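You operate a simulated robot arm through the tools that you are given. There is no shell and no other tool. Be economical: measure what you need, move in short steps, check, and stop when the job is done.

The job below is to be done with a simulated robot arm. You get a single attempt, and the scene is never put back.

JOB
Roll the blisters out of the blue-striped tube's patch, then dust on talc.
Fine: Open the clamp after that. Roller and shaker go back. Set down upright: talc shaker.

The check looks at the end state, three seconds after you hand in, the way a careful person would. Anything else that was tipped, shoved, dropped, spilled or broken makes it a failure.

ROBOT AND FRAMES
A 7-joint arm with a two-finger parallel gripper, fixed in place. Base frame: the origin is at the foot of the arm, x ahead of it, y to its left, z up; the work surface is at about z = 0.78. Lengths are in m, angles in rad, forces in N, time in s.
With the tool pointing down near the work surface it reaches from about 0.32 to 0.74 m from the base axis. Its first joint turns from -2.007 to 2.007 rad. Payload 3.91 kg.
The tool frame sits at the grasp point between the pads (the TCP): z along the fingers, y along the line on which they close. The tips reach 0.03 m beyond it. Largest opening 0.11 m; finger width 0.02, thickness 0.01; the body of the gripper, 0.048 by 0.112 m, starts 0.055 m behind the TCP.
Orientation is that of the tool frame in the base frame, as a unit quaternion [w, x, y, z]. With the fingers straight down and closing along the base's y, the tool's x points along the base's -x, its y along +y and its z along -z.

CONTROLS
- The arm moves only by the tool step_arm. Its argument "plan" is a list of rows, each a list of 7 numbers: the turn, a rotation vector about the tool's x, y, z in units of 60 degrees (1.0 is 60 degrees), then the shift along the tool's x, y, z in units of 250 mm (1.0 is 250 mm), then the closure, from 0 (fully open) to 1 (shut). In form: [[ax, ay, az, x, y, z, jaw], ...]. A call has 1 to 20 rows; each row is the pose to reach, as a shift and turn from the pose commanded when the call began, along the tool's axes at that moment. A call with a number of a shift or a turn outside -1 to 1 is refused whole. Each row takes 0.2 s and may step no farther than 0.05 m and 0.15 rad from the row before; otherwise, or with a gripper value out of range, the whole call is refused. A pose out of reach is approached as far as the arm can. The call stops where the force on the tool passes 40 N (or 10 N more than at its start, if that is more) or the arm is blocked; 0.2 s more then pass. Each finger travels about 0.108 m/s and halts on what it meets, pressing with about 30 N; the grip force reading is that of the motor and also rises with nothing between the fingers. The clock runs only during rows and for 0.2 s after the last one: add rows that repeat a pose to give the fingers time. It gives the time, the measured TCP pose, the force on the tool (base axes), the opening and the grip force at its end, in the units of the frame above (readings bear some noise), with the torque about the TCP (base axes, N m) and any sound that the robot's microphone picked up.
- Cameras (640 x 400 px; columns grow to the right, rows downward): "scene" is fixed at [0.0527, -0.651, 1.5896]; the picture's right is [0.63, -0.77, 0.00], its down [-0.54, -0.44, -0.72] and it looks along [0.56, 0.45, -0.70] (base axes); focal length 332 px, centre (320, 200). "wrist" rides on the gripper at [0.072, 0.017, -0.103] in the tool frame; the picture's right is [-0.23, 0.97, 0.00], its down [-0.76, -0.18, -0.62] and it looks along [-0.61, -0.14, 0.78] (tool axes); focal length 222 px, centre (320, 200).
- camera(camera): a new picture of that camera. No time passes.
- move_column(by): slides the trunk up (or, below 0, down) by that many m; the arm rides with it, the base frame stays. It gives what a move gives, with no picture.
- point_at(camera, pixels): there is no depth. For up to 12 entries [column, row, z] of the newest picture of that camera ("zoom" is the newest enlarged one), the place [x, y] in the base frame at which the ray of that pixel passes the height z, good to about 0.002 m, but the place of the scene camera against the robot may be out by one fixed shift of up to 0.012 m in any direction. No time passes.
- zoom(camera, box): a new picture of the part [left, top, right, bottom] of that camera's present view, enlarged. No time passes.
- hand_in(): hands the job in; it is judged then, once.

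Go step by step. Measure first, check grasps and placings, and put right what went wrong. The budget is 80 turns and 38 pictures, counting those below and the enlarged ones. Unless the task says otherwise, let go and move clear before handing in, and close with one line.

The tools are called after "Request:" as a command line: name --pt "numbers of a row" for each row, then --argument value for the rest, lists and objects as JSON in quotes. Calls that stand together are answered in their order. step_arm: Moves the arm, as the interface text tells. Its arguments: {"type":"object","properties":{"plan":{"type":"array","items":{"type":"array","items":{"type":"number"}}}},"required":["plan"]} The other tools are called the same way: move_column (by) slides the trunk up or down; camera (camera) takes a picture; point_at (camera, pixels) gives the place at which the rays of pixels pass given heights; zoom (camera, box) takes an enlarged picture of a part of a camera's view; hand_in () hands the job in.

At the start:

```text
t: 0.0
tool_pos: [0.4692, -0.0467, 1.2002]
ee_rot: [0.0, 0.0, 1.0, 0.0]
ft_force: [-0.6, 0.6, -0.6]
torque: [0.0, -0.02, 0.01]
gripper_width: 0.1103
finger_force: 0.1
trunk travel left (down, up): [-0.75, 0.24]
```

scene: 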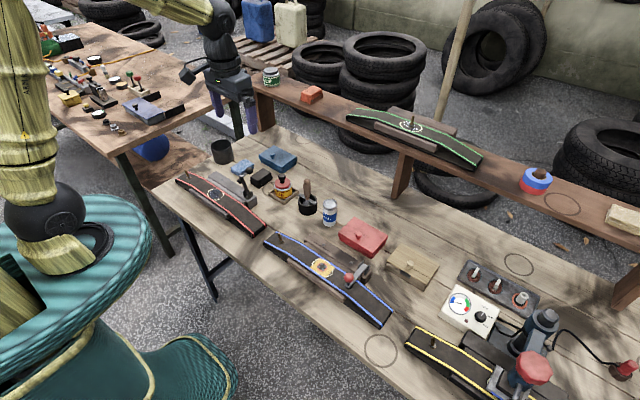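
wrist: 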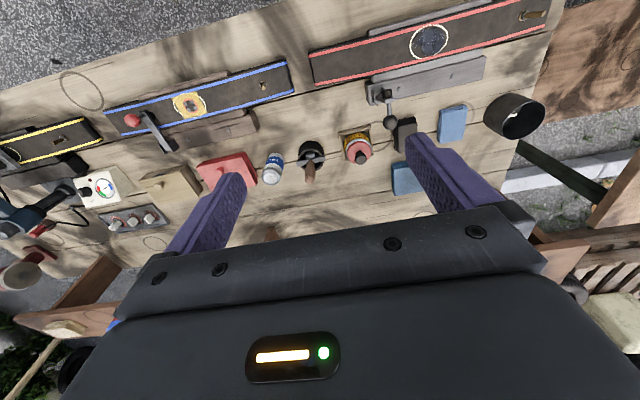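

The pictures show the blue-striped tube at about scene (325,275) with a patch near (321,267), a clamp with a red knob near (350,278), and several tools behind it. I'll zoom to identify the roller, the talc shaker and the clamp.

Request:
zoom --camera "scene" --box '[240, 160, 420, 340]'

Request:
zoom --camera "scene" --box '[400, 150, 640, 400]'

Request:
zoom --camera "scene" --box '[170, 50, 350, 240]'

```text
2.22 times, centred on (330, 250) of scene
```

zoom: 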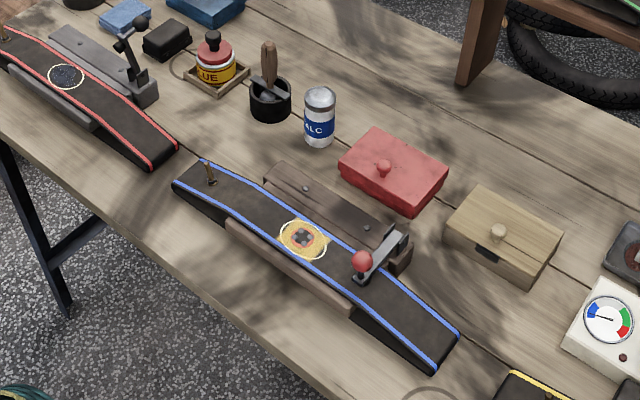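

```text
1.60 times, centred on (520, 275) of scene
```

zoom: 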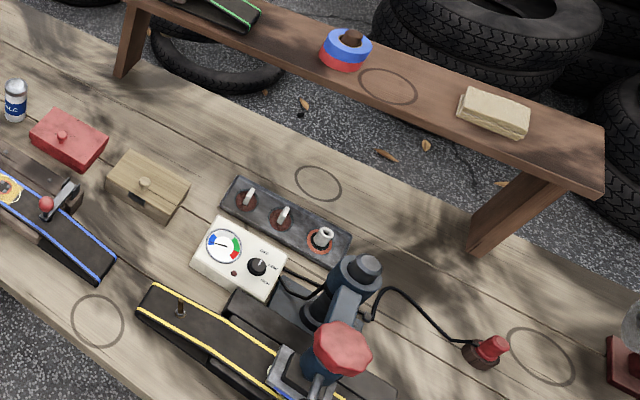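

```text
2.11 times, centred on (260, 145) of scene
```

zoom: 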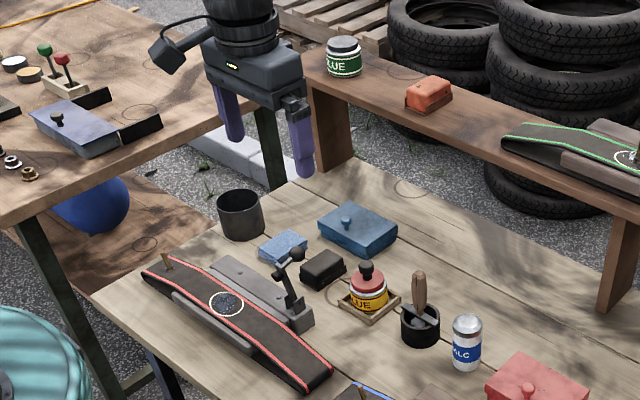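

I can see a TALC can at (328,212), a wooden handle in a black cup at (307,200) which is likely the roller, and a lever clamp with a red knob. Next I'll zoom in tight on the cup and on the clamp and patch.

Request:
zoom --camera "scene" --box '[285, 165, 350, 235]'

Request:
zoom --camera "scene" --box '[255, 220, 400, 330]'

Request:
zoom --camera "wrist" --box '[90, 60, 330, 210]'

```text
5.71 times, centred on (318, 200) of scene
```

zoom: 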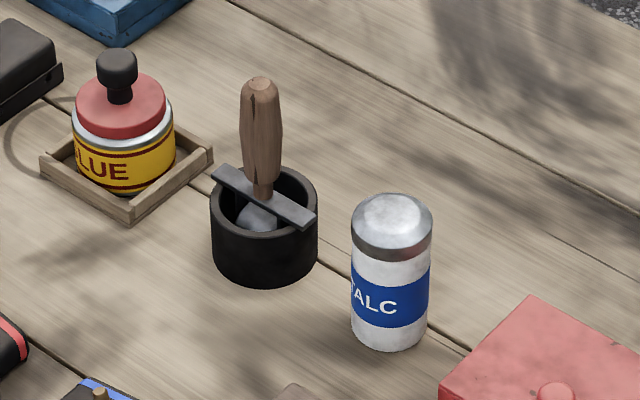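

```text
3.64 times, centred on (328, 275) of scene
```

zoom: 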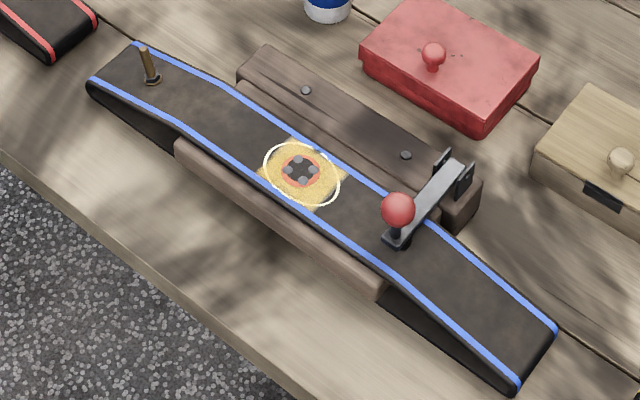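

```text
2.67 times, centred on (210, 135) of wrist
```

zoom: 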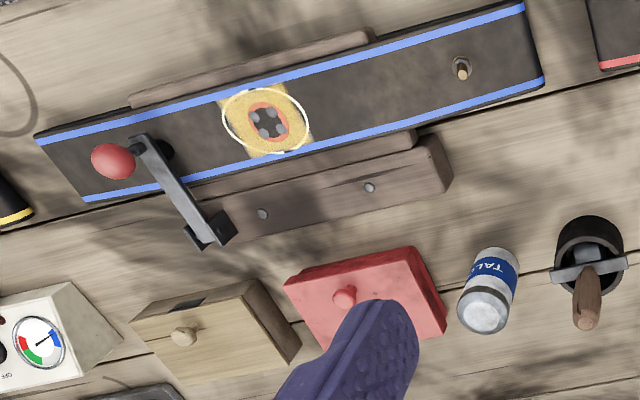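

The zooms confirm it: the patch (orange-rimmed, 4 grey blisters) is at wrist-zoom (268,124), the roller handle top at (585,320), the cup at (588,240), the talc cap at (483,310) and the clamp knob at (112,160). Next I'll convert these to positions at several heights from both views.

Request:
point_at --camera "zoom" --pixels '[[268, 124, 0.83], [268, 124, 0.87], [586, 322, 0.9], [590, 222, 0.83], [588, 290, 0.78], [484, 312, 0.88], [500, 262, 0.78], [112, 160, 0.9], [212, 235, 0.86], [461, 64, 0.8], [400, 148, 0.8], [520, 5, 0.78]]'

Request:
point_at --camera "scene" --pixels '[[323, 267, 0.83], [323, 267, 0.87], [311, 181, 0.9], [312, 199, 0.83], [312, 213, 0.78], [329, 202, 0.88], [329, 222, 0.78], [349, 277, 0.9], [368, 267, 0.86], [280, 240, 0.83], [329, 206, 0.85]]'

```text
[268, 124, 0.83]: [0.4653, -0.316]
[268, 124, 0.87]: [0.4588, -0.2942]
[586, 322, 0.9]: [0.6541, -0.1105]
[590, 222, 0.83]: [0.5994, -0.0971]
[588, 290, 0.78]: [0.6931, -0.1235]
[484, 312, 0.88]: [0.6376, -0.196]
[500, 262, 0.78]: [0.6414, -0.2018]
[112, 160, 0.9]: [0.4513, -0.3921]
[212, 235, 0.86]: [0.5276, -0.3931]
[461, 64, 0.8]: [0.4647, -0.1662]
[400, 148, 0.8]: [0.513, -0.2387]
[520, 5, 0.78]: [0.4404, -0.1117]
```

```text
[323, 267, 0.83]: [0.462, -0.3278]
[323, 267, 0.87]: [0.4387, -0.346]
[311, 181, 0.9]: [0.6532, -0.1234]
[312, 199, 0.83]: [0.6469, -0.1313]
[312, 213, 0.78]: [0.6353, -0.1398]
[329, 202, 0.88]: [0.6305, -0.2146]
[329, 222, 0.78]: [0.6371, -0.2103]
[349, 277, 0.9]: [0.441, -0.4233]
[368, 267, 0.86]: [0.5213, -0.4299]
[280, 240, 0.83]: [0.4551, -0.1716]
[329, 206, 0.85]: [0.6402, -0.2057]
```

Combining the two views puts the patch near (0.466,-0.318,0.83), the talc near (0.64,-0.20), and the roller cup near (0.64,-0.11). I'll move lower and nearer for a better wrist picture.

Request:
step_arm --pt "0 0 0 0.05 -0.09 0.15 0" --pt "0 0 0 0.1 -0.18 0.3 0" --pt "0 0 0 0.15 -0.27 0.45 0" --pt "0 0 0 0.2 -0.36 0.6 0"

Request:
camera --camera "wrist"

```text
t: 1.0
tool_pos: [0.4183, -0.1376, 1.0508]
ee_rot: [0.0, 0.0, 1.0, 0.001]
ft_force: [-0.2, 0.0, 0.0]
torque: [-0.02, -0.01, -0.05]
gripper_width: 0.1099
finger_force: 0.1
trunk travel left (down, up): [-0.75, 0.24]
```

```text
29 pictures are left
```

wrist: 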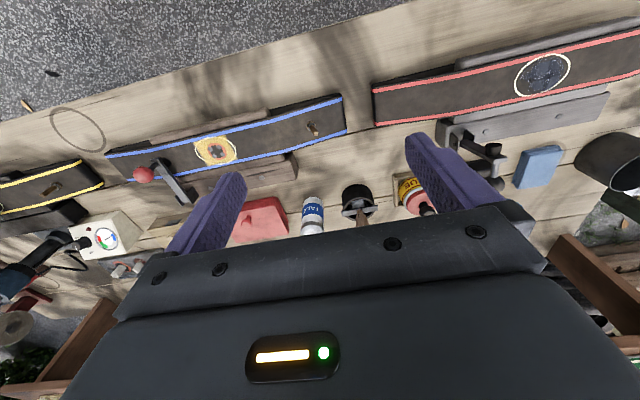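

The cup is at (358,198), the talc at (312,215) and the patch at (215,150). I'll zoom in on that strip.

Request:
zoom --camera "wrist" --box '[100, 90, 400, 250]'

```text
2.13 times, centred on (250, 170) of wrist
```

zoom: 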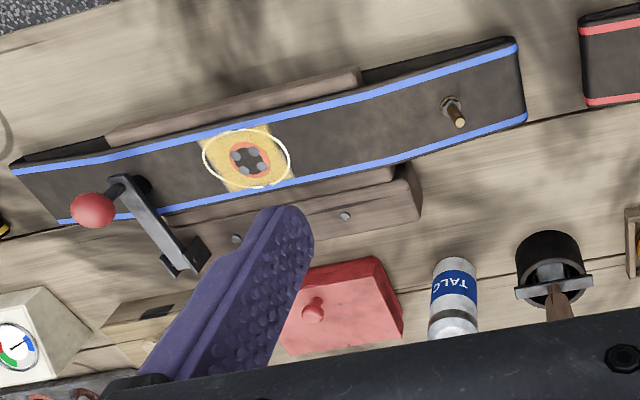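

Triangulating the patch, cup, talc and clamp from this view as well.

Request:
point_at --camera "zoom" --pixels '[[250, 160, 0.81], [250, 160, 0.83], [250, 160, 0.85], [454, 262, 0.78], [450, 325, 0.86], [550, 232, 0.83], [552, 296, 0.83], [540, 292, 0.83], [93, 211, 0.88], [93, 211, 0.9], [187, 262, 0.84], [455, 118, 0.81]]'

Request:
point_at --camera "scene" --pixels '[[322.5, 267.3, 0.82], [322.5, 267.3, 0.83], [307.5, 180.4, 0.92], [307.5, 180.4, 0.9], [308.2, 200.9, 0.83], [330.4, 204.4, 0.86], [330.3, 224, 0.78], [349.2, 277.7, 0.88], [361, 271, 0.85], [308.2, 210, 0.78]]'

```text
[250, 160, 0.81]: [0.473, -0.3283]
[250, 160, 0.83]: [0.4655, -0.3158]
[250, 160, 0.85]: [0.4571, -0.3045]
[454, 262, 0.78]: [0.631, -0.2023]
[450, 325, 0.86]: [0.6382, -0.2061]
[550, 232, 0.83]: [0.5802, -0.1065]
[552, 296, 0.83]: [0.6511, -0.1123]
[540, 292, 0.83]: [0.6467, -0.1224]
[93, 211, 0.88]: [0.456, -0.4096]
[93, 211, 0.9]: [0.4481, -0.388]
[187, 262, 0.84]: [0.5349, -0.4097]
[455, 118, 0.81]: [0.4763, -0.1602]
```

```text
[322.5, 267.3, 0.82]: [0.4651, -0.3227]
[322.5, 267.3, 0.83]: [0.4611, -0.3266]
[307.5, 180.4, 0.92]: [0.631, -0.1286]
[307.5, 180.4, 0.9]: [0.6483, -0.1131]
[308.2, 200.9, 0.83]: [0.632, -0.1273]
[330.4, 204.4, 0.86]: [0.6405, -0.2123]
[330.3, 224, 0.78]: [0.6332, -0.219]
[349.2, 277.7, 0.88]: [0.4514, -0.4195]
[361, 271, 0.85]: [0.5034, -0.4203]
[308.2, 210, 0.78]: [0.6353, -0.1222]
```

The readings agree on the patch at (0.4655,-0.316,0.83), and on the roller handle axis at about (0.638,-0.114) with its top at z≈0.92. I'll move above the handle with the jaws partly closed, so they clear the talc, and check.

Request:
step_arm --pt "0 0 0 -0.176 0.019 0.04 0.4" --pt "0 0 0 -0.352 0.038 0.08 0.4" --pt "0 0 0 -0.528 0.056 0.12 0.4" --pt "0 0 0 -0.704 0.075 0.16 0.4" --pt "0 0 0 -0.88 0.094 0.2 0.4" --pt "0 0 0 -0.88 0.094 0.2 0.4"

Request:
camera --camera "wrist"

Request:
zoom --camera "scene" --box '[240, 100, 400, 240]'

```text
t: 2.4
tool_pos: [0.6388, -0.114, 1.0013]
ee_rot: [0.0, 0.0, 1.0, 0.0]
ft_force: [0.2, -0.9, -0.2]
torque: [-0.03, -0.04, -0.02]
gripper_width: 0.0658
finger_force: 0.0
trunk travel left (down, up): [-0.75, 0.24]
```

```text
27 pictures are left
```

wrist: 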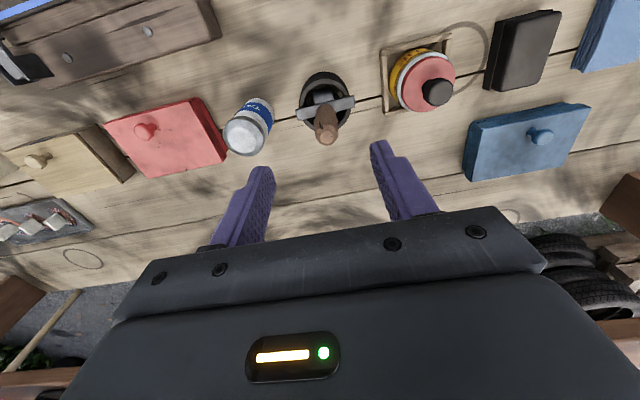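

```text
2.86 times, centred on (320, 170) of scene
```

zoom: 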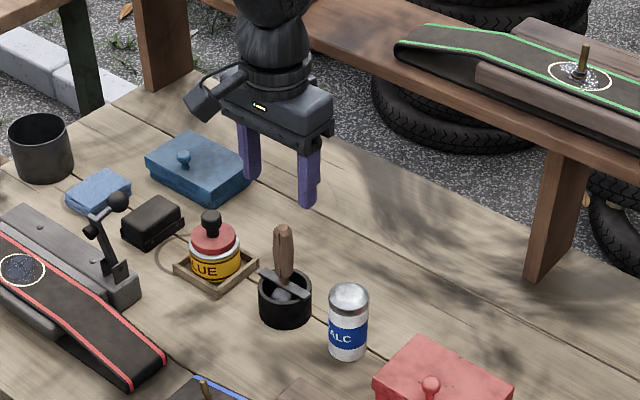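

In the wrist view the handle's end is at (328,138), the talc cap at (245,135), and the bar runs from (297,110) to (354,104). I'll measure them in this close view.

Request:
point_at --camera "wrist" --pixels '[[328, 137, 0.92], [328, 137, 0.91], [328, 137, 0.9], [297, 115, 0.835], [354, 104, 0.835], [326, 108, 0.835], [244, 136, 0.86], [255, 110, 0.78], [324, 76, 0.83], [324, 112, 0.84]]'

Request:
point_at --camera "zoom" --pixels '[[284, 228, 0.92], [284, 228, 0.9], [285, 290, 0.83], [285, 310, 0.78], [348, 296, 0.86]]'

```text
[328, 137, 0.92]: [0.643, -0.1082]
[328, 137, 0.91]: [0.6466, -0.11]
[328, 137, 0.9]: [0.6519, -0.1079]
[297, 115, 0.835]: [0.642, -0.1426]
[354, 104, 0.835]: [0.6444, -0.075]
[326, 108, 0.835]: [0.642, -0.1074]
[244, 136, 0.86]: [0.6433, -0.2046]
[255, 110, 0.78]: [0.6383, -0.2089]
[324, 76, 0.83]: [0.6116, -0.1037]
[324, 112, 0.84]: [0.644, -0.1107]
```

```text
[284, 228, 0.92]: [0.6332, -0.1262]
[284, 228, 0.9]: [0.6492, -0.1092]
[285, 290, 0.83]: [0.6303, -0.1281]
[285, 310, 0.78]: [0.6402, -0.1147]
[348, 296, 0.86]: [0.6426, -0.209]
```

The handle axis is at (0.643,-0.109) with its top at about 0.915, and the bar sits near 0.835. I'll descend to z=0.887 and close.

Request:
step_arm --pt "0 0 0 -0.016 0.02 0.15 0.4" --pt "0 0 0 -0.016 0.02 0.3 0.4" --pt "0 0 0 -0.016 0.02 0.4 0.4" --pt "0 0 0 -0.016 0.02 0.456 0.4" --pt "0 0 0 -0.016 0.02 0.456 0.6" --pt "0 0 0 -0.016 0.02 0.456 0.8" --pt "0 0 0 -0.016 0.02 0.456 1" --pt "0 0 0 -0.016 0.02 0.456 1" --pt "0 0 0 -0.016 0.02 0.456 1"

Request:
zoom --camera "scene" --box '[270, 130, 370, 230]'

```text
t: 4.4
tool_pos: [0.6425, -0.108, 0.8857]
ee_rot: [-0.001, 0.0, 1.0, 0.0]
ft_force: [0.6, 0.7, 0.1]
torque: [-0.01, -0.03, -0.08]
gripper_width: 0.0222
finger_force: 30.4
trunk travel left (down, up): [-0.75, 0.24]
```

```text
4.00 times, centred on (320, 180) of scene
```

zoom: 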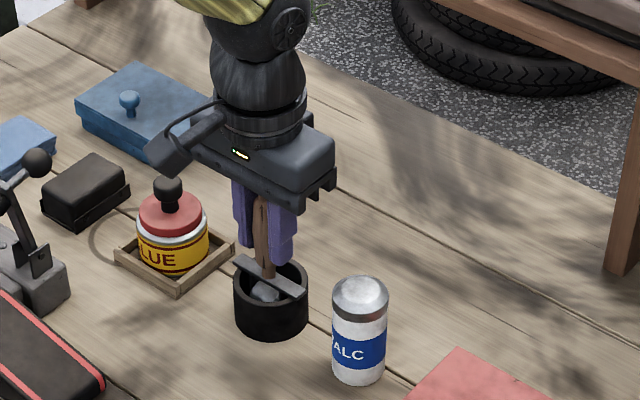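

The handle is held at a 22 mm opening. I'll lift straight up 0.15 and look at the roller's wheel.

Request:
step_arm --pt "0 0 0 0 0 -0.06 1" --pt "0 0 0 0 0 -0.16 1" --pt "0 0 0 0 0 -0.32 1" --pt "0 0 0 0 0 -0.48 1" --pt "0 0 0 0 0 -0.6 1"

Request:
zoom --camera "scene" --box '[270, 110, 370, 210]'

Request:
zoom --camera "wrist" --box '[200, 60, 440, 210]'

```text
t: 5.6
tool_pos: [0.642, -0.1093, 1.0357]
ee_rot: [-0.001, -0.001, 1.0, 0.0]
ft_force: [0.4, -0.8, -0.6]
torque: [-0.02, -0.01, 0.02]
gripper_width: 0.0222
finger_force: 30.2
trunk travel left (down, up): [-0.75, 0.24]
```

```text
4.00 times, centred on (320, 160) of scene
```

zoom: 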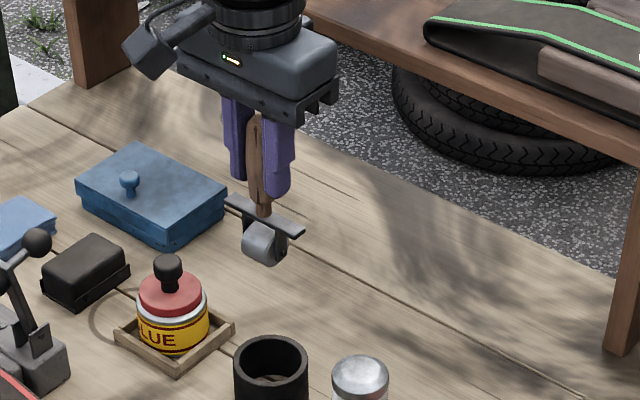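

```text
2.67 times, centred on (320, 135) of wrist
```

zoom: 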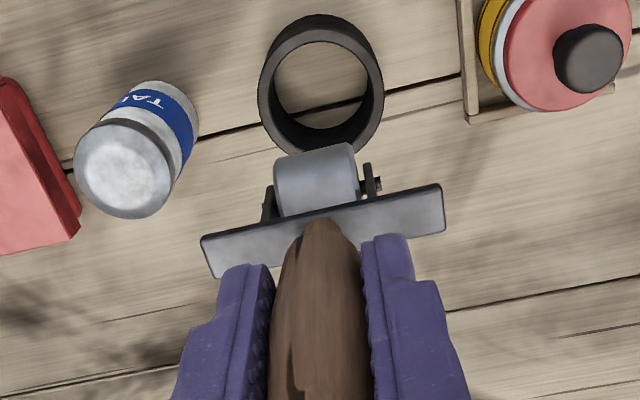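

The wheel's axle lies along y, so it rolls along x, and it is roughly 24 mm wide and about 0.08 below the TCP. I'll carry it over the patch at a safe height and measure the wheel bottom from the scene picture.

Request:
point_at --camera "scene" --pixels '[[306.5, 175, 0.95], [306.5, 175, 0.93], [306.2, 163, 0.98], [306.2, 163, 1.0]]'

Request:
step_arm --pt "0 0 0 0.101 -0.118 0 1" --pt "0 0 0 0.202 -0.237 0 1" --pt "0 0 0 0.303 -0.355 0 1" --pt "0 0 0 0.404 -0.473 0.02 1" --pt "0 0 0 0.504 -0.591 0.05 1" --pt "0 0 0 0.605 -0.71 0.1 1" --pt "0 0 0 0.706 -0.828 0.144 1"

Request:
zoom --camera "wrist" --box '[200, 60, 440, 210]'

Request:
zoom --camera "scene" --box '[270, 190, 400, 310]'

```text
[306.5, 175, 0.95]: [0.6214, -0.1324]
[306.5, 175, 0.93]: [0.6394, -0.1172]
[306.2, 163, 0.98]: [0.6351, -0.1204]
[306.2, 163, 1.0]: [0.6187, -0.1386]
```

```text
t: 7.2
tool_pos: [0.4673, -0.3177, 0.9998]
ee_rot: [0.0, -0.002, 1.0, 0.001]
ft_force: [0.2, -0.2, -0.8]
torque: [0.02, 0.02, 0.01]
gripper_width: 0.022
finger_force: 29.5
trunk travel left (down, up): [-0.75, 0.24]
```

```text
2.67 times, centred on (320, 135) of wrist
```

zoom: 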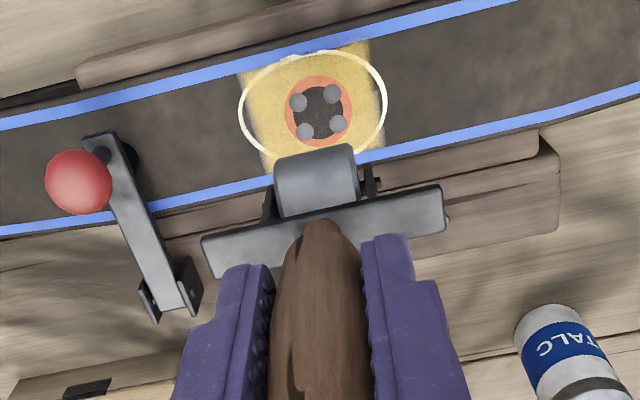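

```text
3.33 times, centred on (335, 250) of scene
```

zoom: 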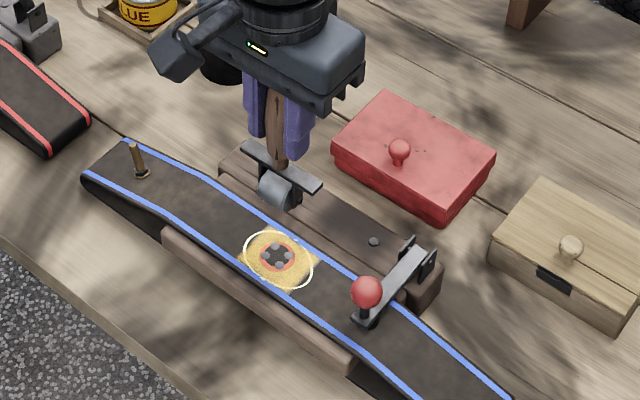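

The view confirms the patch centre at about (0.466,-0.316,0.83), with the wheel directly under the TCP and the wheel bottom about 0.10 below it. I'll go down at the near edge of the patch and feel for contact.

Request:
step_arm --pt "0 0 0 0.085 0.007 0.1 1" --pt "0 0 0 0.085 0.007 0.16 1" --pt "0 0 0 0.085 0.007 0.19 1" --pt "0 0 0 0.085 0.007 0.219 1" --pt "0 0 0 0.085 0.007 0.227 1" --pt "0 0 0 0.085 0.007 0.235 1"

Request:
zoom --camera "scene" --box '[280, 220, 370, 310]'

```text
t: 8.6
tool_pos: [0.4455, -0.3128, 0.9409]
ee_rot: [0.0, -0.001, 1.0, 0.0]
ft_force: [-0.2, 0.0, -2.1]
torque: [0.02, -0.01, -0.02]
gripper_width: 0.0222
finger_force: 29.9
trunk travel left (down, up): [-0.75, 0.24]
```

```text
4.44 times, centred on (325, 265) of scene
```

zoom: 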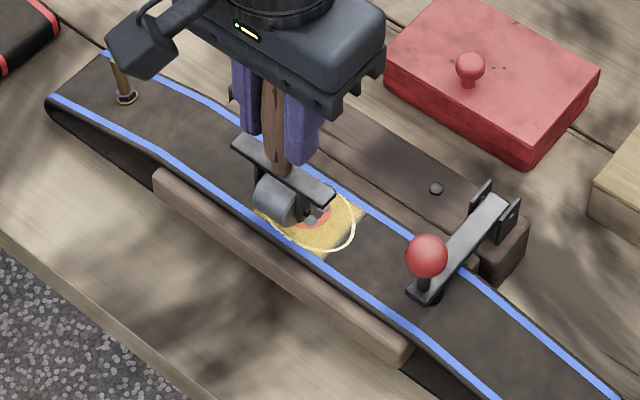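

There's no contact yet at TCP z=0.941 and the wheel is hovering over the near edge of the patch. I'll lower in small steps.

Request:
step_arm --pt "0 0 0 0 -0.008 0.008 1" --pt "0 0 0 0 -0.008 0.014 1" --pt "0 0 0 0 -0.008 0.02 1"

```text
t: 9.4
tool_pos: [0.4443, -0.3152, 0.9359]
ee_rot: [0.0, 0.0, 1.0, 0.0]
ft_force: [0.1, -0.5, -2.1]
torque: [-0.02, -0.02, 0.01]
gripper_width: 0.0224
finger_force: 30.1
trunk travel left (down, up): [-0.75, 0.24]
```

Force is still about -2, so there's no change. Going a little lower.

Request:
step_arm --pt "0 0 0 0 0 0.006 1" --pt "0 0 0 0 0 0.012 1" --pt "0 0 0 0 0 0.018 1"

```text
t: 10.2
tool_pos: [0.4452, -0.3142, 0.9306]
ee_rot: [0.0, -0.001, 1.0, 0.0]
ft_force: [0.2, -0.9, -1.5]
torque: [0.01, 0.0, 0.02]
gripper_width: 0.0223
finger_force: 29.8
trunk travel left (down, up): [-0.75, 0.24]
```

Request:
step_arm --pt "0 0 0 0 0 0.006 1" --pt "0 0 0 0 0 0.012 1" --pt "0 0 0 0 0 0.012 1"

Request:
zoom --camera "scene" --box '[290, 230, 350, 290]'

```text
t: 11.0
tool_pos: [0.4442, -0.314, 0.9285]
ee_rot: [0.0, 0.0, 1.0, 0.0]
ft_force: [-0.7, 0.1, -1.6]
torque: [-0.01, -0.02, -0.02]
gripper_width: 0.0223
finger_force: 30.4
trunk travel left (down, up): [-0.75, 0.24]
```

```text
6.67 times, centred on (320, 260) of scene
```

zoom: 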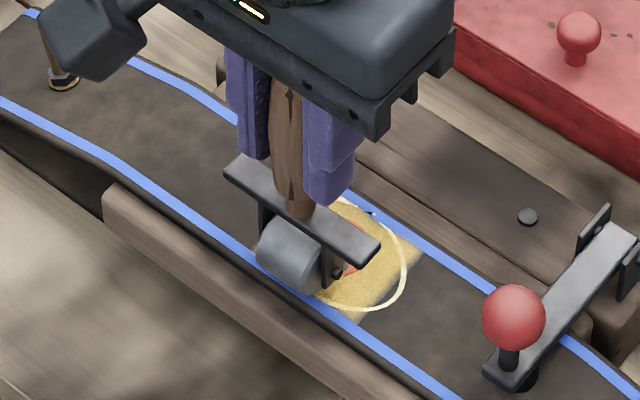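

The wheel looks very close to the surface, but the force is still flat. I'll continue down in 1 mm steps.

Request:
step_arm --pt "0 0 0 0 0 0.004 1" --pt "0 0 0 0 0 0.008 1" --pt "0 0 0 0 0 0.012 1"

```text
t: 11.8
tool_pos: [0.445, -0.3132, 0.929]
ee_rot: [0.001, 0.0, 1.0, 0.0]
ft_force: [-0.5, 0.7, 12.7]
torque: [0.09, -0.06, 0.02]
gripper_width: 0.022
finger_force: 29.8
trunk travel left (down, up): [-0.75, 0.24]
```

Contact is made at 12.7 N with TCP z≈0.929. I'll roll across the patch along x and back at this height.

Request:
step_arm --pt "0 0 0 -0.024 0 0 1" --pt "0 0 0 -0.048 0 0 1" --pt "0 0 0 -0.072 0 0 1" --pt "0 0 0 -0.096 0 0 1" --pt "0 0 0 -0.12 0 0 1" --pt "0 0 0 -0.144 0 0 1" --pt "0 0 0 -0.164 0 0 1"

Request:
zoom --camera "scene" --box '[290, 230, 350, 290]'

```text
t: 13.4
tool_pos: [0.4854, -0.3145, 0.927]
ee_rot: [0.0, 0.0, 1.0, -0.001]
ft_force: [-1.0, -0.4, 18.5]
torque: [-0.15, -0.04, -0.02]
gripper_width: 0.022
finger_force: 30.1
trunk travel left (down, up): [-0.75, 0.24]
```

```text
6.67 times, centred on (320, 260) of scene
```

zoom: 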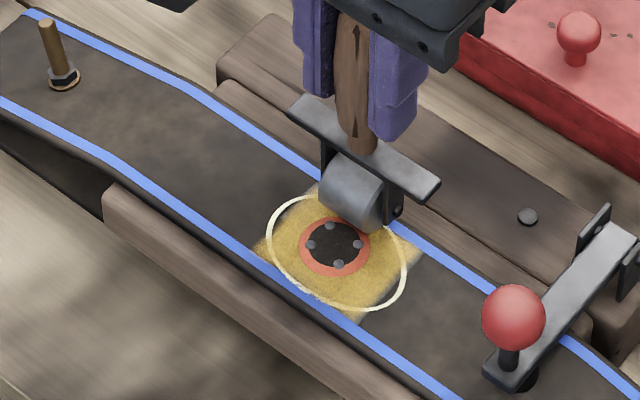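

The blisters have shrunk after one pass. I'll roll back and forth again.

Request:
step_arm --pt "0 0 0 0.024 0 0 1" --pt "0 0 0 0.048 0 0 1" --pt "0 0 0 0.072 0 0 1" --pt "0 0 0 0.096 0 0 1" --pt "0 0 0 0.12 0 0 1" --pt "0 0 0 0.144 0 0 1" --pt "0 0 0 0.16 0 0 1" --pt "0 0 0 0.144 0 0 1" --pt "0 0 0 0.12 0 0 1" --pt "0 0 0 0.096 0 0 1" --pt "0 0 0 0.072 0 0 1" --pt "0 0 0 0.048 0 0 1" --pt "0 0 0 0.024 0 0 1" --pt "0 0 0 0 0 0 1"

Request:
zoom --camera "scene" --box '[290, 230, 350, 290]'

```text
t: 16.4
tool_pos: [0.4851, -0.3134, 0.9264]
ee_rot: [0.0, 0.0, 1.0, -0.001]
ft_force: [0.3, 0.4, 21.3]
torque: [0.03, -0.08, 0.03]
gripper_width: 0.0223
finger_force: 30.0
trunk travel left (down, up): [-0.75, 0.24]
```

```text
6.67 times, centred on (320, 260) of scene
```

zoom: 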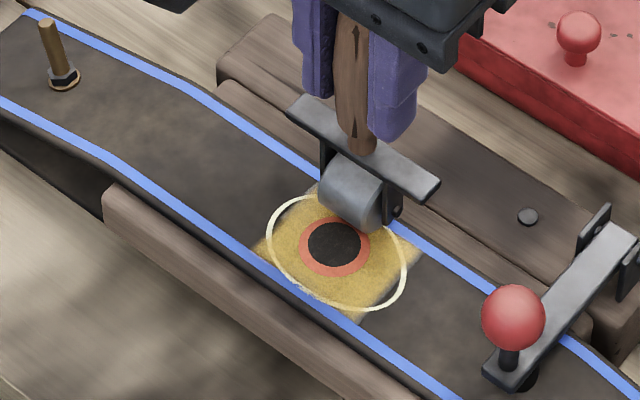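

All four blisters are gone at (335,243). I'll lift the roller and carry it back above the cup.

Request:
step_arm --pt "0 0 0 0 0 -0.1 1" --pt "0 0 0 0 0 -0.28 1" --pt "0 0 0 0 0 -0.456 1" --pt "0 0 0 -0.09 0.117 -0.456 1" --pt "0 0 0 -0.18 0.234 -0.456 1" --pt "0 0 0 -0.27 0.351 -0.456 1" --pt "0 0 0 -0.36 0.468 -0.456 1" --pt "0 0 0 -0.45 0.585 -0.456 1" --pt "0 0 0 -0.54 0.702 -0.456 1" --pt "0 0 0 -0.63 0.818 -0.456 1" --pt "0 0 0 -0.63 0.818 -0.456 1"

Request:
zoom --camera "wrist" --box '[200, 60, 440, 210]'

```text
t: 18.8
tool_pos: [0.6459, -0.1102, 1.0413]
ee_rot: [0.0, 0.0, 1.0, 0.0]
ft_force: [-0.8, -0.7, -1.7]
torque: [0.0, -0.01, 0.01]
gripper_width: 0.022
finger_force: 30.0
trunk travel left (down, up): [-0.75, 0.24]
```

```text
2.67 times, centred on (320, 135) of wrist
```

zoom: 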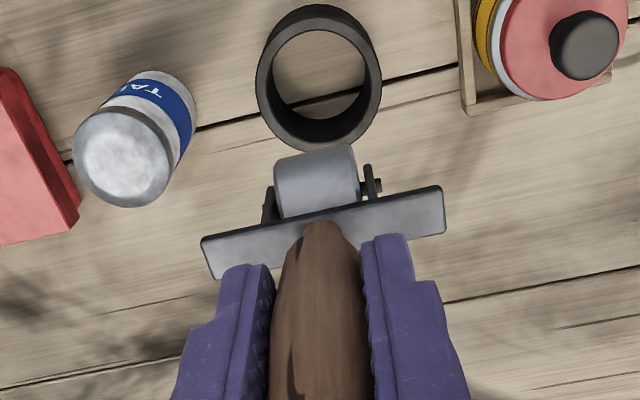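

The cup rim is centred around (0.640,-0.108) and the TCP is at (0.646,-0.110). I'll shift slightly and lower to just above the original height.

Request:
step_arm --pt "0 0 0 0.018 0.006 0.1 1" --pt "0 0 0 0.018 0.006 0.25 1" --pt "0 0 0 0.018 0.006 0.4 1" --pt "0 0 0 0.018 0.006 0.5 1" --pt "0 0 0 0.018 0.006 0.56 1" --pt "0 0 0 0.018 0.006 0.6 1" --pt "0 0 0 0.018 0.006 0.612 1" --pt "0 0 0 0.018 0.006 0.612 1"

Request:
zoom --camera "scene" --box '[270, 130, 370, 230]'

```text
t: 20.6
tool_pos: [0.6396, -0.1082, 0.8879]
ee_rot: [0.0, 0.0, 1.0, 0.0]
ft_force: [-1.3, 0.3, -1.5]
torque: [-0.02, -0.01, 0.02]
gripper_width: 0.0221
finger_force: 29.8
trunk travel left (down, up): [-0.75, 0.24]
```

```text
4.00 times, centred on (320, 180) of scene
```

zoom: 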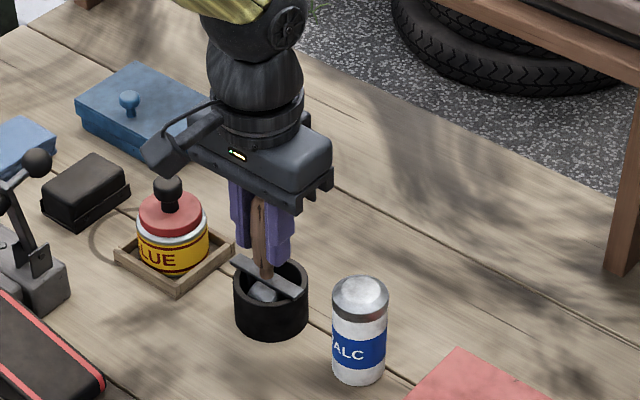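

The roller is in the cup and almost seated. I'll lower a little more until it touches, open to a partial width and rise.

Request:
step_arm --pt "0 0 0 -0.004 0 0.006 1" --pt "0 0 0 -0.004 0 0.012 1"

```text
t: 21.2
tool_pos: [0.64, -0.1083, 0.8851]
ee_rot: [0.001, 0.0, 1.0, 0.0]
ft_force: [-1.0, 0.7, 6.4]
torque: [0.02, 0.04, 0.02]
gripper_width: 0.0221
finger_force: 30.3
trunk travel left (down, up): [-0.75, 0.24]
```

Contact at 6 N, so it is seated. Releasing and rising.

Request:
step_arm --pt "0 0 0 0 0 -0.002 0.7" --pt "0 0 0 0 0 -0.002 0.5" --pt "0 0 0 0 0 -0.002 0.4" --pt "0 0 0 0 0 -0.002 0.4" --pt "0 0 0 0 0 -0.12 0.4" --pt "0 0 0 0 0 -0.3 0.4" --pt "0 0 0 0 0 -0.46 0.4"

Request:
camera --camera "wrist"

```text
t: 22.8
tool_pos: [0.6389, -0.1081, 0.9983]
ee_rot: [0.0, 0.001, 1.0, 0.0]
ft_force: [-0.4, 0.5, 1.2]
torque: [0.03, 0.01, -0.01]
gripper_width: 0.0661
finger_force: 0.2
trunk travel left (down, up): [-0.75, 0.24]
```

```text
14 pictures are left
```

wrist: 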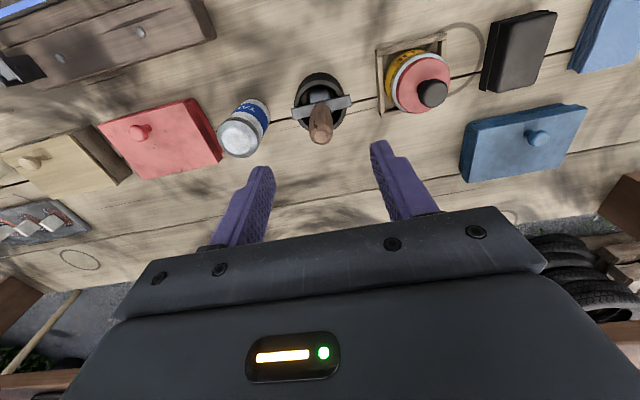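

The roller stands upright in the cup again and is released. The talc cap is at (240,137), so next I'll measure the gaps around it to the red box edge (222,160) and the cup.

Request:
point_at --camera "wrist" --pixels '[[240, 138, 0.865], [252, 107, 0.78], [222, 160, 0.815], [196, 98, 0.815], [218, 138, 0.865], [262, 135, 0.865], [214, 20, 0.82], [140, 32, 0.83], [270, 118, 0.8], [236, 105, 0.8]]'

Request:
point_at --camera "scene" --pixels '[[329, 200, 0.865], [329, 200, 0.88], [357, 220, 0.815], [339, 235, 0.815], [280, 240, 0.8]]'

```text
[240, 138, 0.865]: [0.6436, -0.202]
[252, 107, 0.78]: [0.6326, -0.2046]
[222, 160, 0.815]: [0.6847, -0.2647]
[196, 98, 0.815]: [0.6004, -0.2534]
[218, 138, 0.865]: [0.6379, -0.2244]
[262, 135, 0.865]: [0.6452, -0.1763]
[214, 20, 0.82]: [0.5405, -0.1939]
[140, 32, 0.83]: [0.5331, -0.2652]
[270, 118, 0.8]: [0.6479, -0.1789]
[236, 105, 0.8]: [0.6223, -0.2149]
```

```text
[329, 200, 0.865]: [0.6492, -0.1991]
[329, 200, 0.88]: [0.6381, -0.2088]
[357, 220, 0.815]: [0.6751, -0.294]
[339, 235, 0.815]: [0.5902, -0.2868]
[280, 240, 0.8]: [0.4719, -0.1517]
```

The talc is about 47 mm wide, centred at (0.642,-0.203), with its top near 0.865. To dust I must invert it, so I'll grasp it with a near-horizontal tool and roll; first I'll yaw the gripper so the camera will end up on top.

Request:
step_arm --pt "0 0 0.125 0.04 -0.048 -0.015 0.4" --pt "0 0 0.25 0.08 -0.095 -0.03 0.4" --pt "0 0 0.375 0.12 -0.143 -0.045 0.4" --pt "0 0 0.5 0.16 -0.19 -0.06 0.4" --pt "0 0 0.625 0.2 -0.238 -0.075 0.4" --pt "0 0 0.75 0.24 -0.285 -0.09 0.4" --pt "0 0 0.875 0.28 -0.333 -0.105 0.4" --pt "0 0 1.0 0.316 -0.38 -0.12 0.4"

```text
t: 24.6
tool_pos: [0.5616, -0.204, 1.029]
ee_rot: [0.0, 0.501, 0.866, -0.001]
ft_force: [0.1, 0.5, -0.9]
torque: [-0.01, -0.01, 0.01]
gripper_width: 0.0658
finger_force: 0.1
trunk travel left (down, up): [-0.75, 0.24]
```

Yaw is going fine. Continuing another 60 degrees.

Request:
step_arm --pt "0 0 0.125 0 0 0 0.4" --pt "0 0 0.25 0 0 0 0.4" --pt "0 0 0.375 0 0 0 0.4" --pt "0 0 0.5 0 0 0 0.4" --pt "0 0 0.625 0 0 0 0.4" --pt "0 0 0.75 0 0 0 0.4" --pt "0 0 0.875 0 0 0 0.4" --pt "0 0 1.0 0 0 0 0.4"

Request:
step_arm --pt "0 0 0.125 0 0 0 0.4" --pt "0 0 0.25 0 0 0 0.4" --pt "0 0 0.375 0 0 0 0.4" --pt "0 0 0.5 0 0 0 0.4" --pt "0 0 0.625 0 0 0 0.4" --pt "0 0 0.75 0 0 0 0.4" --pt "0 0 0.875 0 0 0 0.4" --pt "0 0 1.0 0 0 0 0.4"

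```text
t: 26.4
tool_pos: [0.5619, -0.2038, 1.0298]
ee_rot: [0.0, 0.867, 0.499, -0.001]
ft_force: [0.3, -0.6, -0.1]
torque: [-0.03, -0.03, 0.03]
gripper_width: 0.0661
finger_force: 0.1
trunk travel left (down, up): [-0.75, 0.24]
```

```text
t: 28.2
tool_pos: [0.5608, -0.2036, 1.0282]
ee_rot: [-0.001, 1.0, 0.0, 0.0]
ft_force: [-0.3, -0.9, 1.3]
torque: [0.0, 0.01, 0.01]
gripper_width: 0.0658
finger_force: 0.0
trunk travel left (down, up): [-0.75, 0.24]
```

The camera side now faces forward (+x). Next I'll pitch the tool 60° so it points forward and down.

Request:
step_arm --pt "0 0.125 0 -0.01 0 0.04 0.4" --pt "0 0.25 0 -0.02 0 0.08 0.4" --pt "0 0.375 0 -0.03 0 0.12 0.4" --pt "0 0.5 0 -0.04 0 0.16 0.4" --pt "0 0.625 0 -0.05 0 0.2 0.4" --pt "0 0.75 0 -0.06 0 0.24 0.4" --pt "0 0.875 0 -0.07 0 0.28 0.4" --pt "0 1.0 0 -0.083 0 0.313 0.4"

Request:
camera --camera "wrist"

Request:
camera --camera "scene"

```text
t: 30.0
tool_pos: [0.54, -0.2048, 0.9513]
ee_rot: [0.001, 0.866, 0.0, 0.501]
ft_force: [0.7, -0.3, -0.4]
torque: [0.0, 0.02, 0.04]
gripper_width: 0.0661
finger_force: 0.0
out of reach, approached as far as the arm can: row 4, 5
trunk travel left (down, up): [-0.75, 0.24]
```

```text
13 pictures are left
```

wrist: 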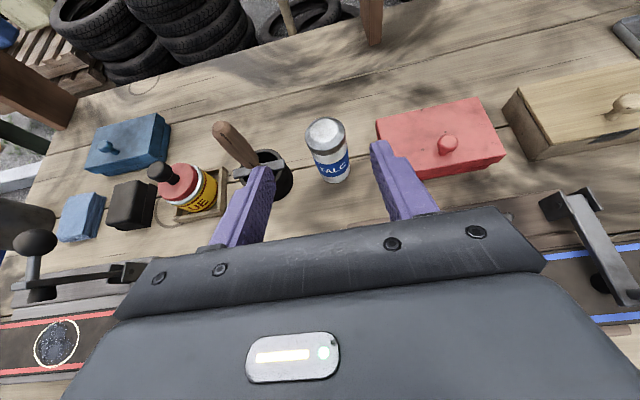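

```text
12 pictures are left
```

scene: 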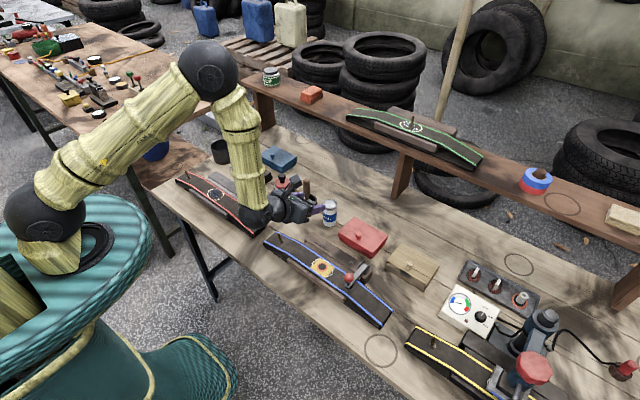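

The tool is pitched to 60°, and the talc at wrist (326,150) sits between the fingers' lines. I'll check the position of the talc and the roller handle in this view.

Request:
point_at --camera "wrist" --pixels '[[324, 130, 0.87], [324, 130, 0.88], [335, 180, 0.78], [322, 155, 0.83], [355, 150, 0.83], [305, 130, 0.87], [345, 130, 0.87], [280, 190, 0.83]]'

```text
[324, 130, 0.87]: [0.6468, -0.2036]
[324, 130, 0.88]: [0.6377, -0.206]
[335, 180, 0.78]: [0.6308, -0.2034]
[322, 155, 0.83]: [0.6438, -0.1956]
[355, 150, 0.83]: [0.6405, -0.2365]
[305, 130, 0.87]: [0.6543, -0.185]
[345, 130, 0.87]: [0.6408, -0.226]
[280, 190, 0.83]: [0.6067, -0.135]
```

The talc centre is at (0.642,-0.205) with its top at about 0.872. I'll drop to the approach line and slide in so the can sits between the fingers at z≈0.84, not closing yet.

Request:
step_arm --pt "0 0 0 -0.09 0 0.1 0.4" --pt "0 0 0 -0.182 0 0.2 0.4" --pt "0 0 0 -0.182 0 0.3 0.4" --pt "0 0 0 -0.182 0 0.4 0.4" --pt "0 0 0 -0.182 0 0.46 0.4" --pt "0 0 0 -0.182 0 0.52 0.4" --pt "0 0 0 -0.182 0 0.576 0.4"

Request:
zoom --camera "wrist" --box '[200, 60, 440, 240]'

```text
t: 31.6
tool_pos: [0.6441, -0.2035, 0.8382]
ee_rot: [0.0, 0.866, 0.0, 0.5]
ft_force: [0.7, 1.1, -0.4]
torque: [0.04, -0.01, 0.01]
gripper_width: 0.0661
finger_force: 0.1
trunk travel left (down, up): [-0.75, 0.24]
```

```text
2.22 times, centred on (320, 150) of wrist
```

zoom: 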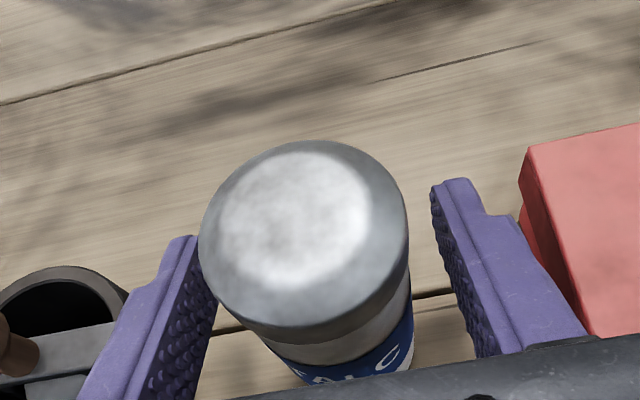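

At grip level the can (255–413) is nearly midway between the pads (213–470). Closing.

Request:
step_arm --pt "0 0 0 0 0 0 0.5" --pt "0 0 0 0 0 0 0.55" --pt "0 0 0 0 0 0 0.6" --pt "0 0 0 0 0 0 0.65" --pt "0 0 0 0 0 0 0.8" --pt "0 0 0 0 0 0 1" --pt "0 0 0 0 0 0 1"

```text
t: 33.2
tool_pos: [0.6423, -0.2027, 0.8397]
ee_rot: [0.0, 0.866, 0.0, 0.5]
ft_force: [-0.4, -0.2, 0.4]
torque: [-0.04, 0.01, -0.02]
gripper_width: 0.0443
finger_force: 30.1
trunk travel left (down, up): [-0.75, 0.24]
```

It's gripped at 44 mm. Lifting straight up 0.15.

Request:
step_arm --pt "0 0 0 0.07 0 -0.04 1" --pt "0 0 0 0.173 0 -0.1 1" --pt "0 0 0 0.346 0 -0.2 1" --pt "0 0 0 0.52 0 -0.3 1"

Request:
zoom --camera "scene" --box '[240, 140, 400, 300]'

```text
refused: row 4 steps farther than a row can; nothing moved
```

```text
2.50 times, centred on (320, 220) of scene
```

zoom: 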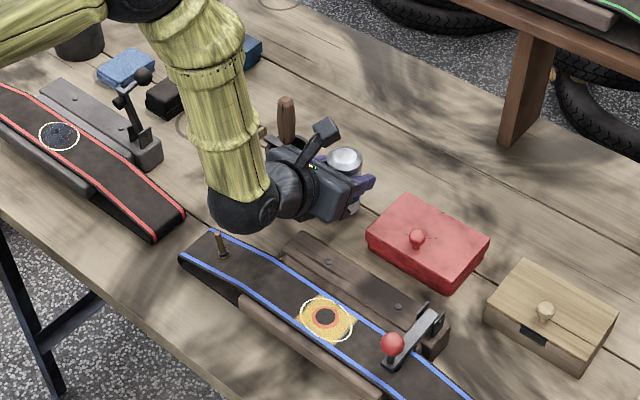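

The call was refused for step size. I'll repeat the lift with smaller rows.

Request:
step_arm --pt "0 0 0 0.07 0 -0.04 1" --pt "0 0 0 0.173 0 -0.1 1" --pt "0 0 0 0.29 0 -0.167 1" --pt "0 0 0 0.4 0 -0.23 1" --pt "0 0 0 0.52 0 -0.3 1"

```text
t: 34.4
tool_pos: [0.6426, -0.2027, 0.9914]
ee_rot: [0.0, 0.866, 0.0, 0.5]
ft_force: [0.1, -1.0, -0.3]
torque: [0.0, 0.02, 0.01]
gripper_width: 0.0444
finger_force: 30.4
trunk travel left (down, up): [-0.75, 0.24]
```

Lifted cleanly. Next I'll carry the talc upright to over the patch.

Request:
step_arm --pt "0 0 0 -0.076 0.075 -0.092 1" --pt "0 0 0 -0.153 0.15 -0.184 1" --pt "0 0 0 -0.229 0.226 -0.276 1" --pt "0 0 0 -0.305 0.301 -0.369 1" --pt "0 0 0 -0.382 0.377 -0.461 1" --pt "0 0 0 -0.458 0.452 -0.553 1"

```text
t: 35.8
tool_pos: [0.4639, -0.3143, 0.96]
ee_rot: [0.0, 0.866, 0.0, 0.5]
ft_force: [0.0, -0.3, -0.9]
torque: [0.03, -0.03, 0.01]
gripper_width: 0.0443
finger_force: 29.6
trunk travel left (down, up): [-0.75, 0.24]
```

The can is over the patch and still upright. I'll pitch the tool to horizontal first, which tilts the can only 30°.

Request:
step_arm --pt "0 0.125 0 0.012 0 0.02 1" --pt "0 0.25 0 0.024 0 0.04 1" --pt "0 0.375 0 0.036 0 0.06 1" --pt "0 0.5 0 0.048 0 0.083 1"

```text
t: 36.8
tool_pos: [0.4897, -0.3173, 0.9597]
ee_rot: [0.0, 0.706, 0.0, 0.708]
ft_force: [-0.1, 0.1, -1.9]
torque: [-0.01, 0.01, 0.03]
gripper_width: 0.0441
finger_force: 30.2
trunk travel left (down, up): [-0.75, 0.24]
```

Tool is horizontal. I'll roll about the tool axis (negative direction, unwinding the earlier yaw).

Request:
step_arm --pt "0 0 -0.125 0 0 0 1" --pt "0 0 -0.25 0 0 0 1" --pt "0 0 -0.375 0 0 0 1" --pt "0 0 -0.5 0 0 0 1" --pt "0 0 -0.625 0 0 0 1" --pt "0 0 -0.75 0 0 0 1" --pt "0 0 -0.875 0 0 0 1" --pt "0 0 -1.0 0 0 0 1"

Request:
step_arm --pt "0 0 -0.125 0 0 0 1" --pt "0 0 -0.25 0 0 0 1" --pt "0 0 -0.375 0 0 0 1" --pt "0 0 -0.5 0 0 0 1" --pt "0 0 -0.625 0 0 0 1" --pt "0 0 -0.75 0 0 0 1" --pt "0 0 -0.875 0 0 0 1" --pt "0 0 -1.0 0 0 0 1"

Request:
step_arm --pt "0 0 -0.125 0 0 0 1" --pt "0 0 -0.25 0 0 0 1" --pt "0 0 -0.375 0 0 0 1" --pt "0 0 -0.5 0 0 0 1" --pt "0 0 -0.625 0 0 0 1" --pt "0 0 -0.75 0 0 0 1" --pt "0 0 -0.875 0 0 0 1" --pt "0 0 -1.0 0 0 0 1"

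Request:
zoom --camera "scene" --box '[230, 180, 400, 320]'

```text
t: 38.6
tool_pos: [0.4897, -0.3162, 0.9598]
ee_rot: [0.354, 0.612, 0.354, 0.612]
ft_force: [0.3, -0.4, -1.0]
torque: [0.02, 0.02, 0.01]
gripper_width: 0.0441
finger_force: 29.8
trunk travel left (down, up): [-0.75, 0.24]
```

```text
t: 40.4
tool_pos: [0.4897, -0.3163, 0.9596]
ee_rot: [0.613, 0.354, 0.612, 0.353]
ft_force: [-0.1, -0.4, -0.3]
torque: [0.03, 0.0, 0.03]
gripper_width: 0.0442
finger_force: 29.9
trunk travel left (down, up): [-0.75, 0.24]
```

```text
t: 42.2
tool_pos: [0.4904, -0.3153, 0.9582]
ee_rot: [0.707, -0.002, 0.708, 0.0]
ft_force: [0.7, 0.0, -1.2]
torque: [0.0, 0.0, -0.04]
gripper_width: 0.0441
finger_force: 30.0
trunk travel left (down, up): [-0.75, 0.24]
```

```text
2.86 times, centred on (315, 250) of scene
```

zoom: 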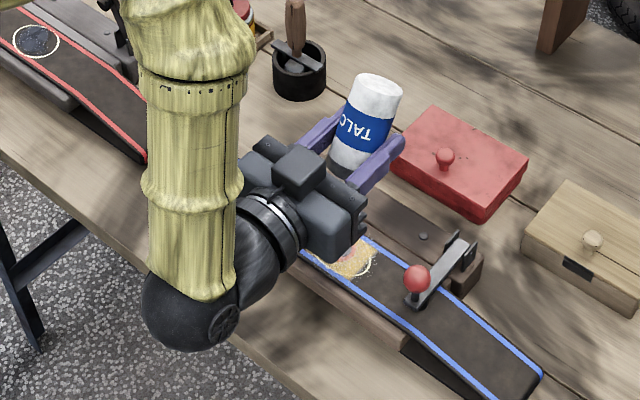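

The talc is inverted (label upside down) with its mouth over the patch. I'll lower slightly and shake up and down.

Request:
step_arm --pt "0 0 0 0.06 0 -0.01 1" --pt "0 0 0 0.1 0 -0.02 1" --pt "0 0 0 0.0 0 -0.02 1" --pt "0 0 0 0.1 0 -0.02 1" --pt "0 0 0 0.0 0 -0.02 1" --pt "0 0 0 0.1 0 -0.02 1" --pt "0 0 0 0.0 0 -0.02 1" --pt "0 0 0 0.1 0 -0.02 1" --pt "0 0 0 0.0 0 -0.02 1" --pt "0 0 0 0.1 0 -0.02 1" --pt "0 0 0 0.0 0 -0.02 1"

Request:
zoom --camera "scene" --box '[270, 210, 390, 310]'

```text
t: 44.6
tool_pos: [0.4867, -0.3185, 0.9601]
ee_rot: [0.707, 0.0, 0.707, -0.001]
ft_force: [-0.3, -0.3, -0.5]
torque: [0.01, 0.05, -0.03]
gripper_width: 0.0443
finger_force: 29.9
trunk travel left (down, up): [-0.75, 0.24]
```

```text
4.00 times, centred on (330, 260) of scene
```

zoom: 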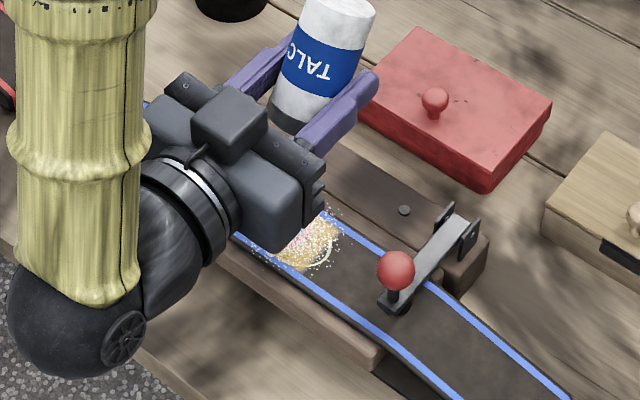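

White specks have landed on the patch around (305,250). I'll roll the can back upright before checking coverage, so nothing more falls elsewhere.

Request:
step_arm --pt "0 0 0.125 0 0 0 1" --pt "0 0 0.25 0 0 0 1" --pt "0 0 0.375 0 0 0 1" --pt "0 0 0.5 0 0 0 1" --pt "0 0 0.625 0 0 0 1" --pt "0 0 0.75 0 0 0 1" --pt "0 0 0.875 0 0 0 1" --pt "0 0 1.0 0 0 0 1"

Request:
step_arm --pt "0 0 0.125 0 0 0 1" --pt "0 0 0.25 0 0 0 1" --pt "0 0 0.375 0 0 0 1" --pt "0 0 0.5 0 0 0 1" --pt "0 0 0.625 0 0 0 1" --pt "0 0 0.75 0 0 0 1" --pt "0 0 0.875 0 0 0 1" --pt "0 0 1.0 0 0 0 1"

Request:
step_arm --pt "0 0 0.125 0 0 0 1" --pt "0 0 0.25 0 0 0 1" --pt "0 0 0.375 0 0 0 1" --pt "0 0 0.5 0 0 0 1" --pt "0 0 0.625 0 0 0 1" --pt "0 0 0.75 0 0 0 1" --pt "0 0 0.875 0 0 0 1" --pt "0 0 1.0 0 0 0 1"

```text
t: 46.4
tool_pos: [0.4831, -0.317, 0.9591]
ee_rot: [0.611, 0.354, 0.612, 0.355]
ft_force: [0.5, 0.0, -1.6]
torque: [0.04, 0.0, -0.01]
gripper_width: 0.044
finger_force: 29.8
trunk travel left (down, up): [-0.75, 0.24]
```

```text
t: 48.2
tool_pos: [0.4835, -0.3158, 0.9596]
ee_rot: [0.353, 0.612, 0.352, 0.613]
ft_force: [0.2, 0.1, -1.4]
torque: [-0.01, -0.02, -0.01]
gripper_width: 0.0442
finger_force: 29.3
trunk travel left (down, up): [-0.75, 0.24]
```

```text
t: 50.0
tool_pos: [0.4845, -0.3173, 0.9594]
ee_rot: [-0.001, 0.707, -0.001, 0.707]
ft_force: [0.1, -0.4, -1.5]
torque: [-0.01, 0.02, 0.01]
gripper_width: 0.0441
finger_force: 30.6
trunk travel left (down, up): [-0.75, 0.24]
```

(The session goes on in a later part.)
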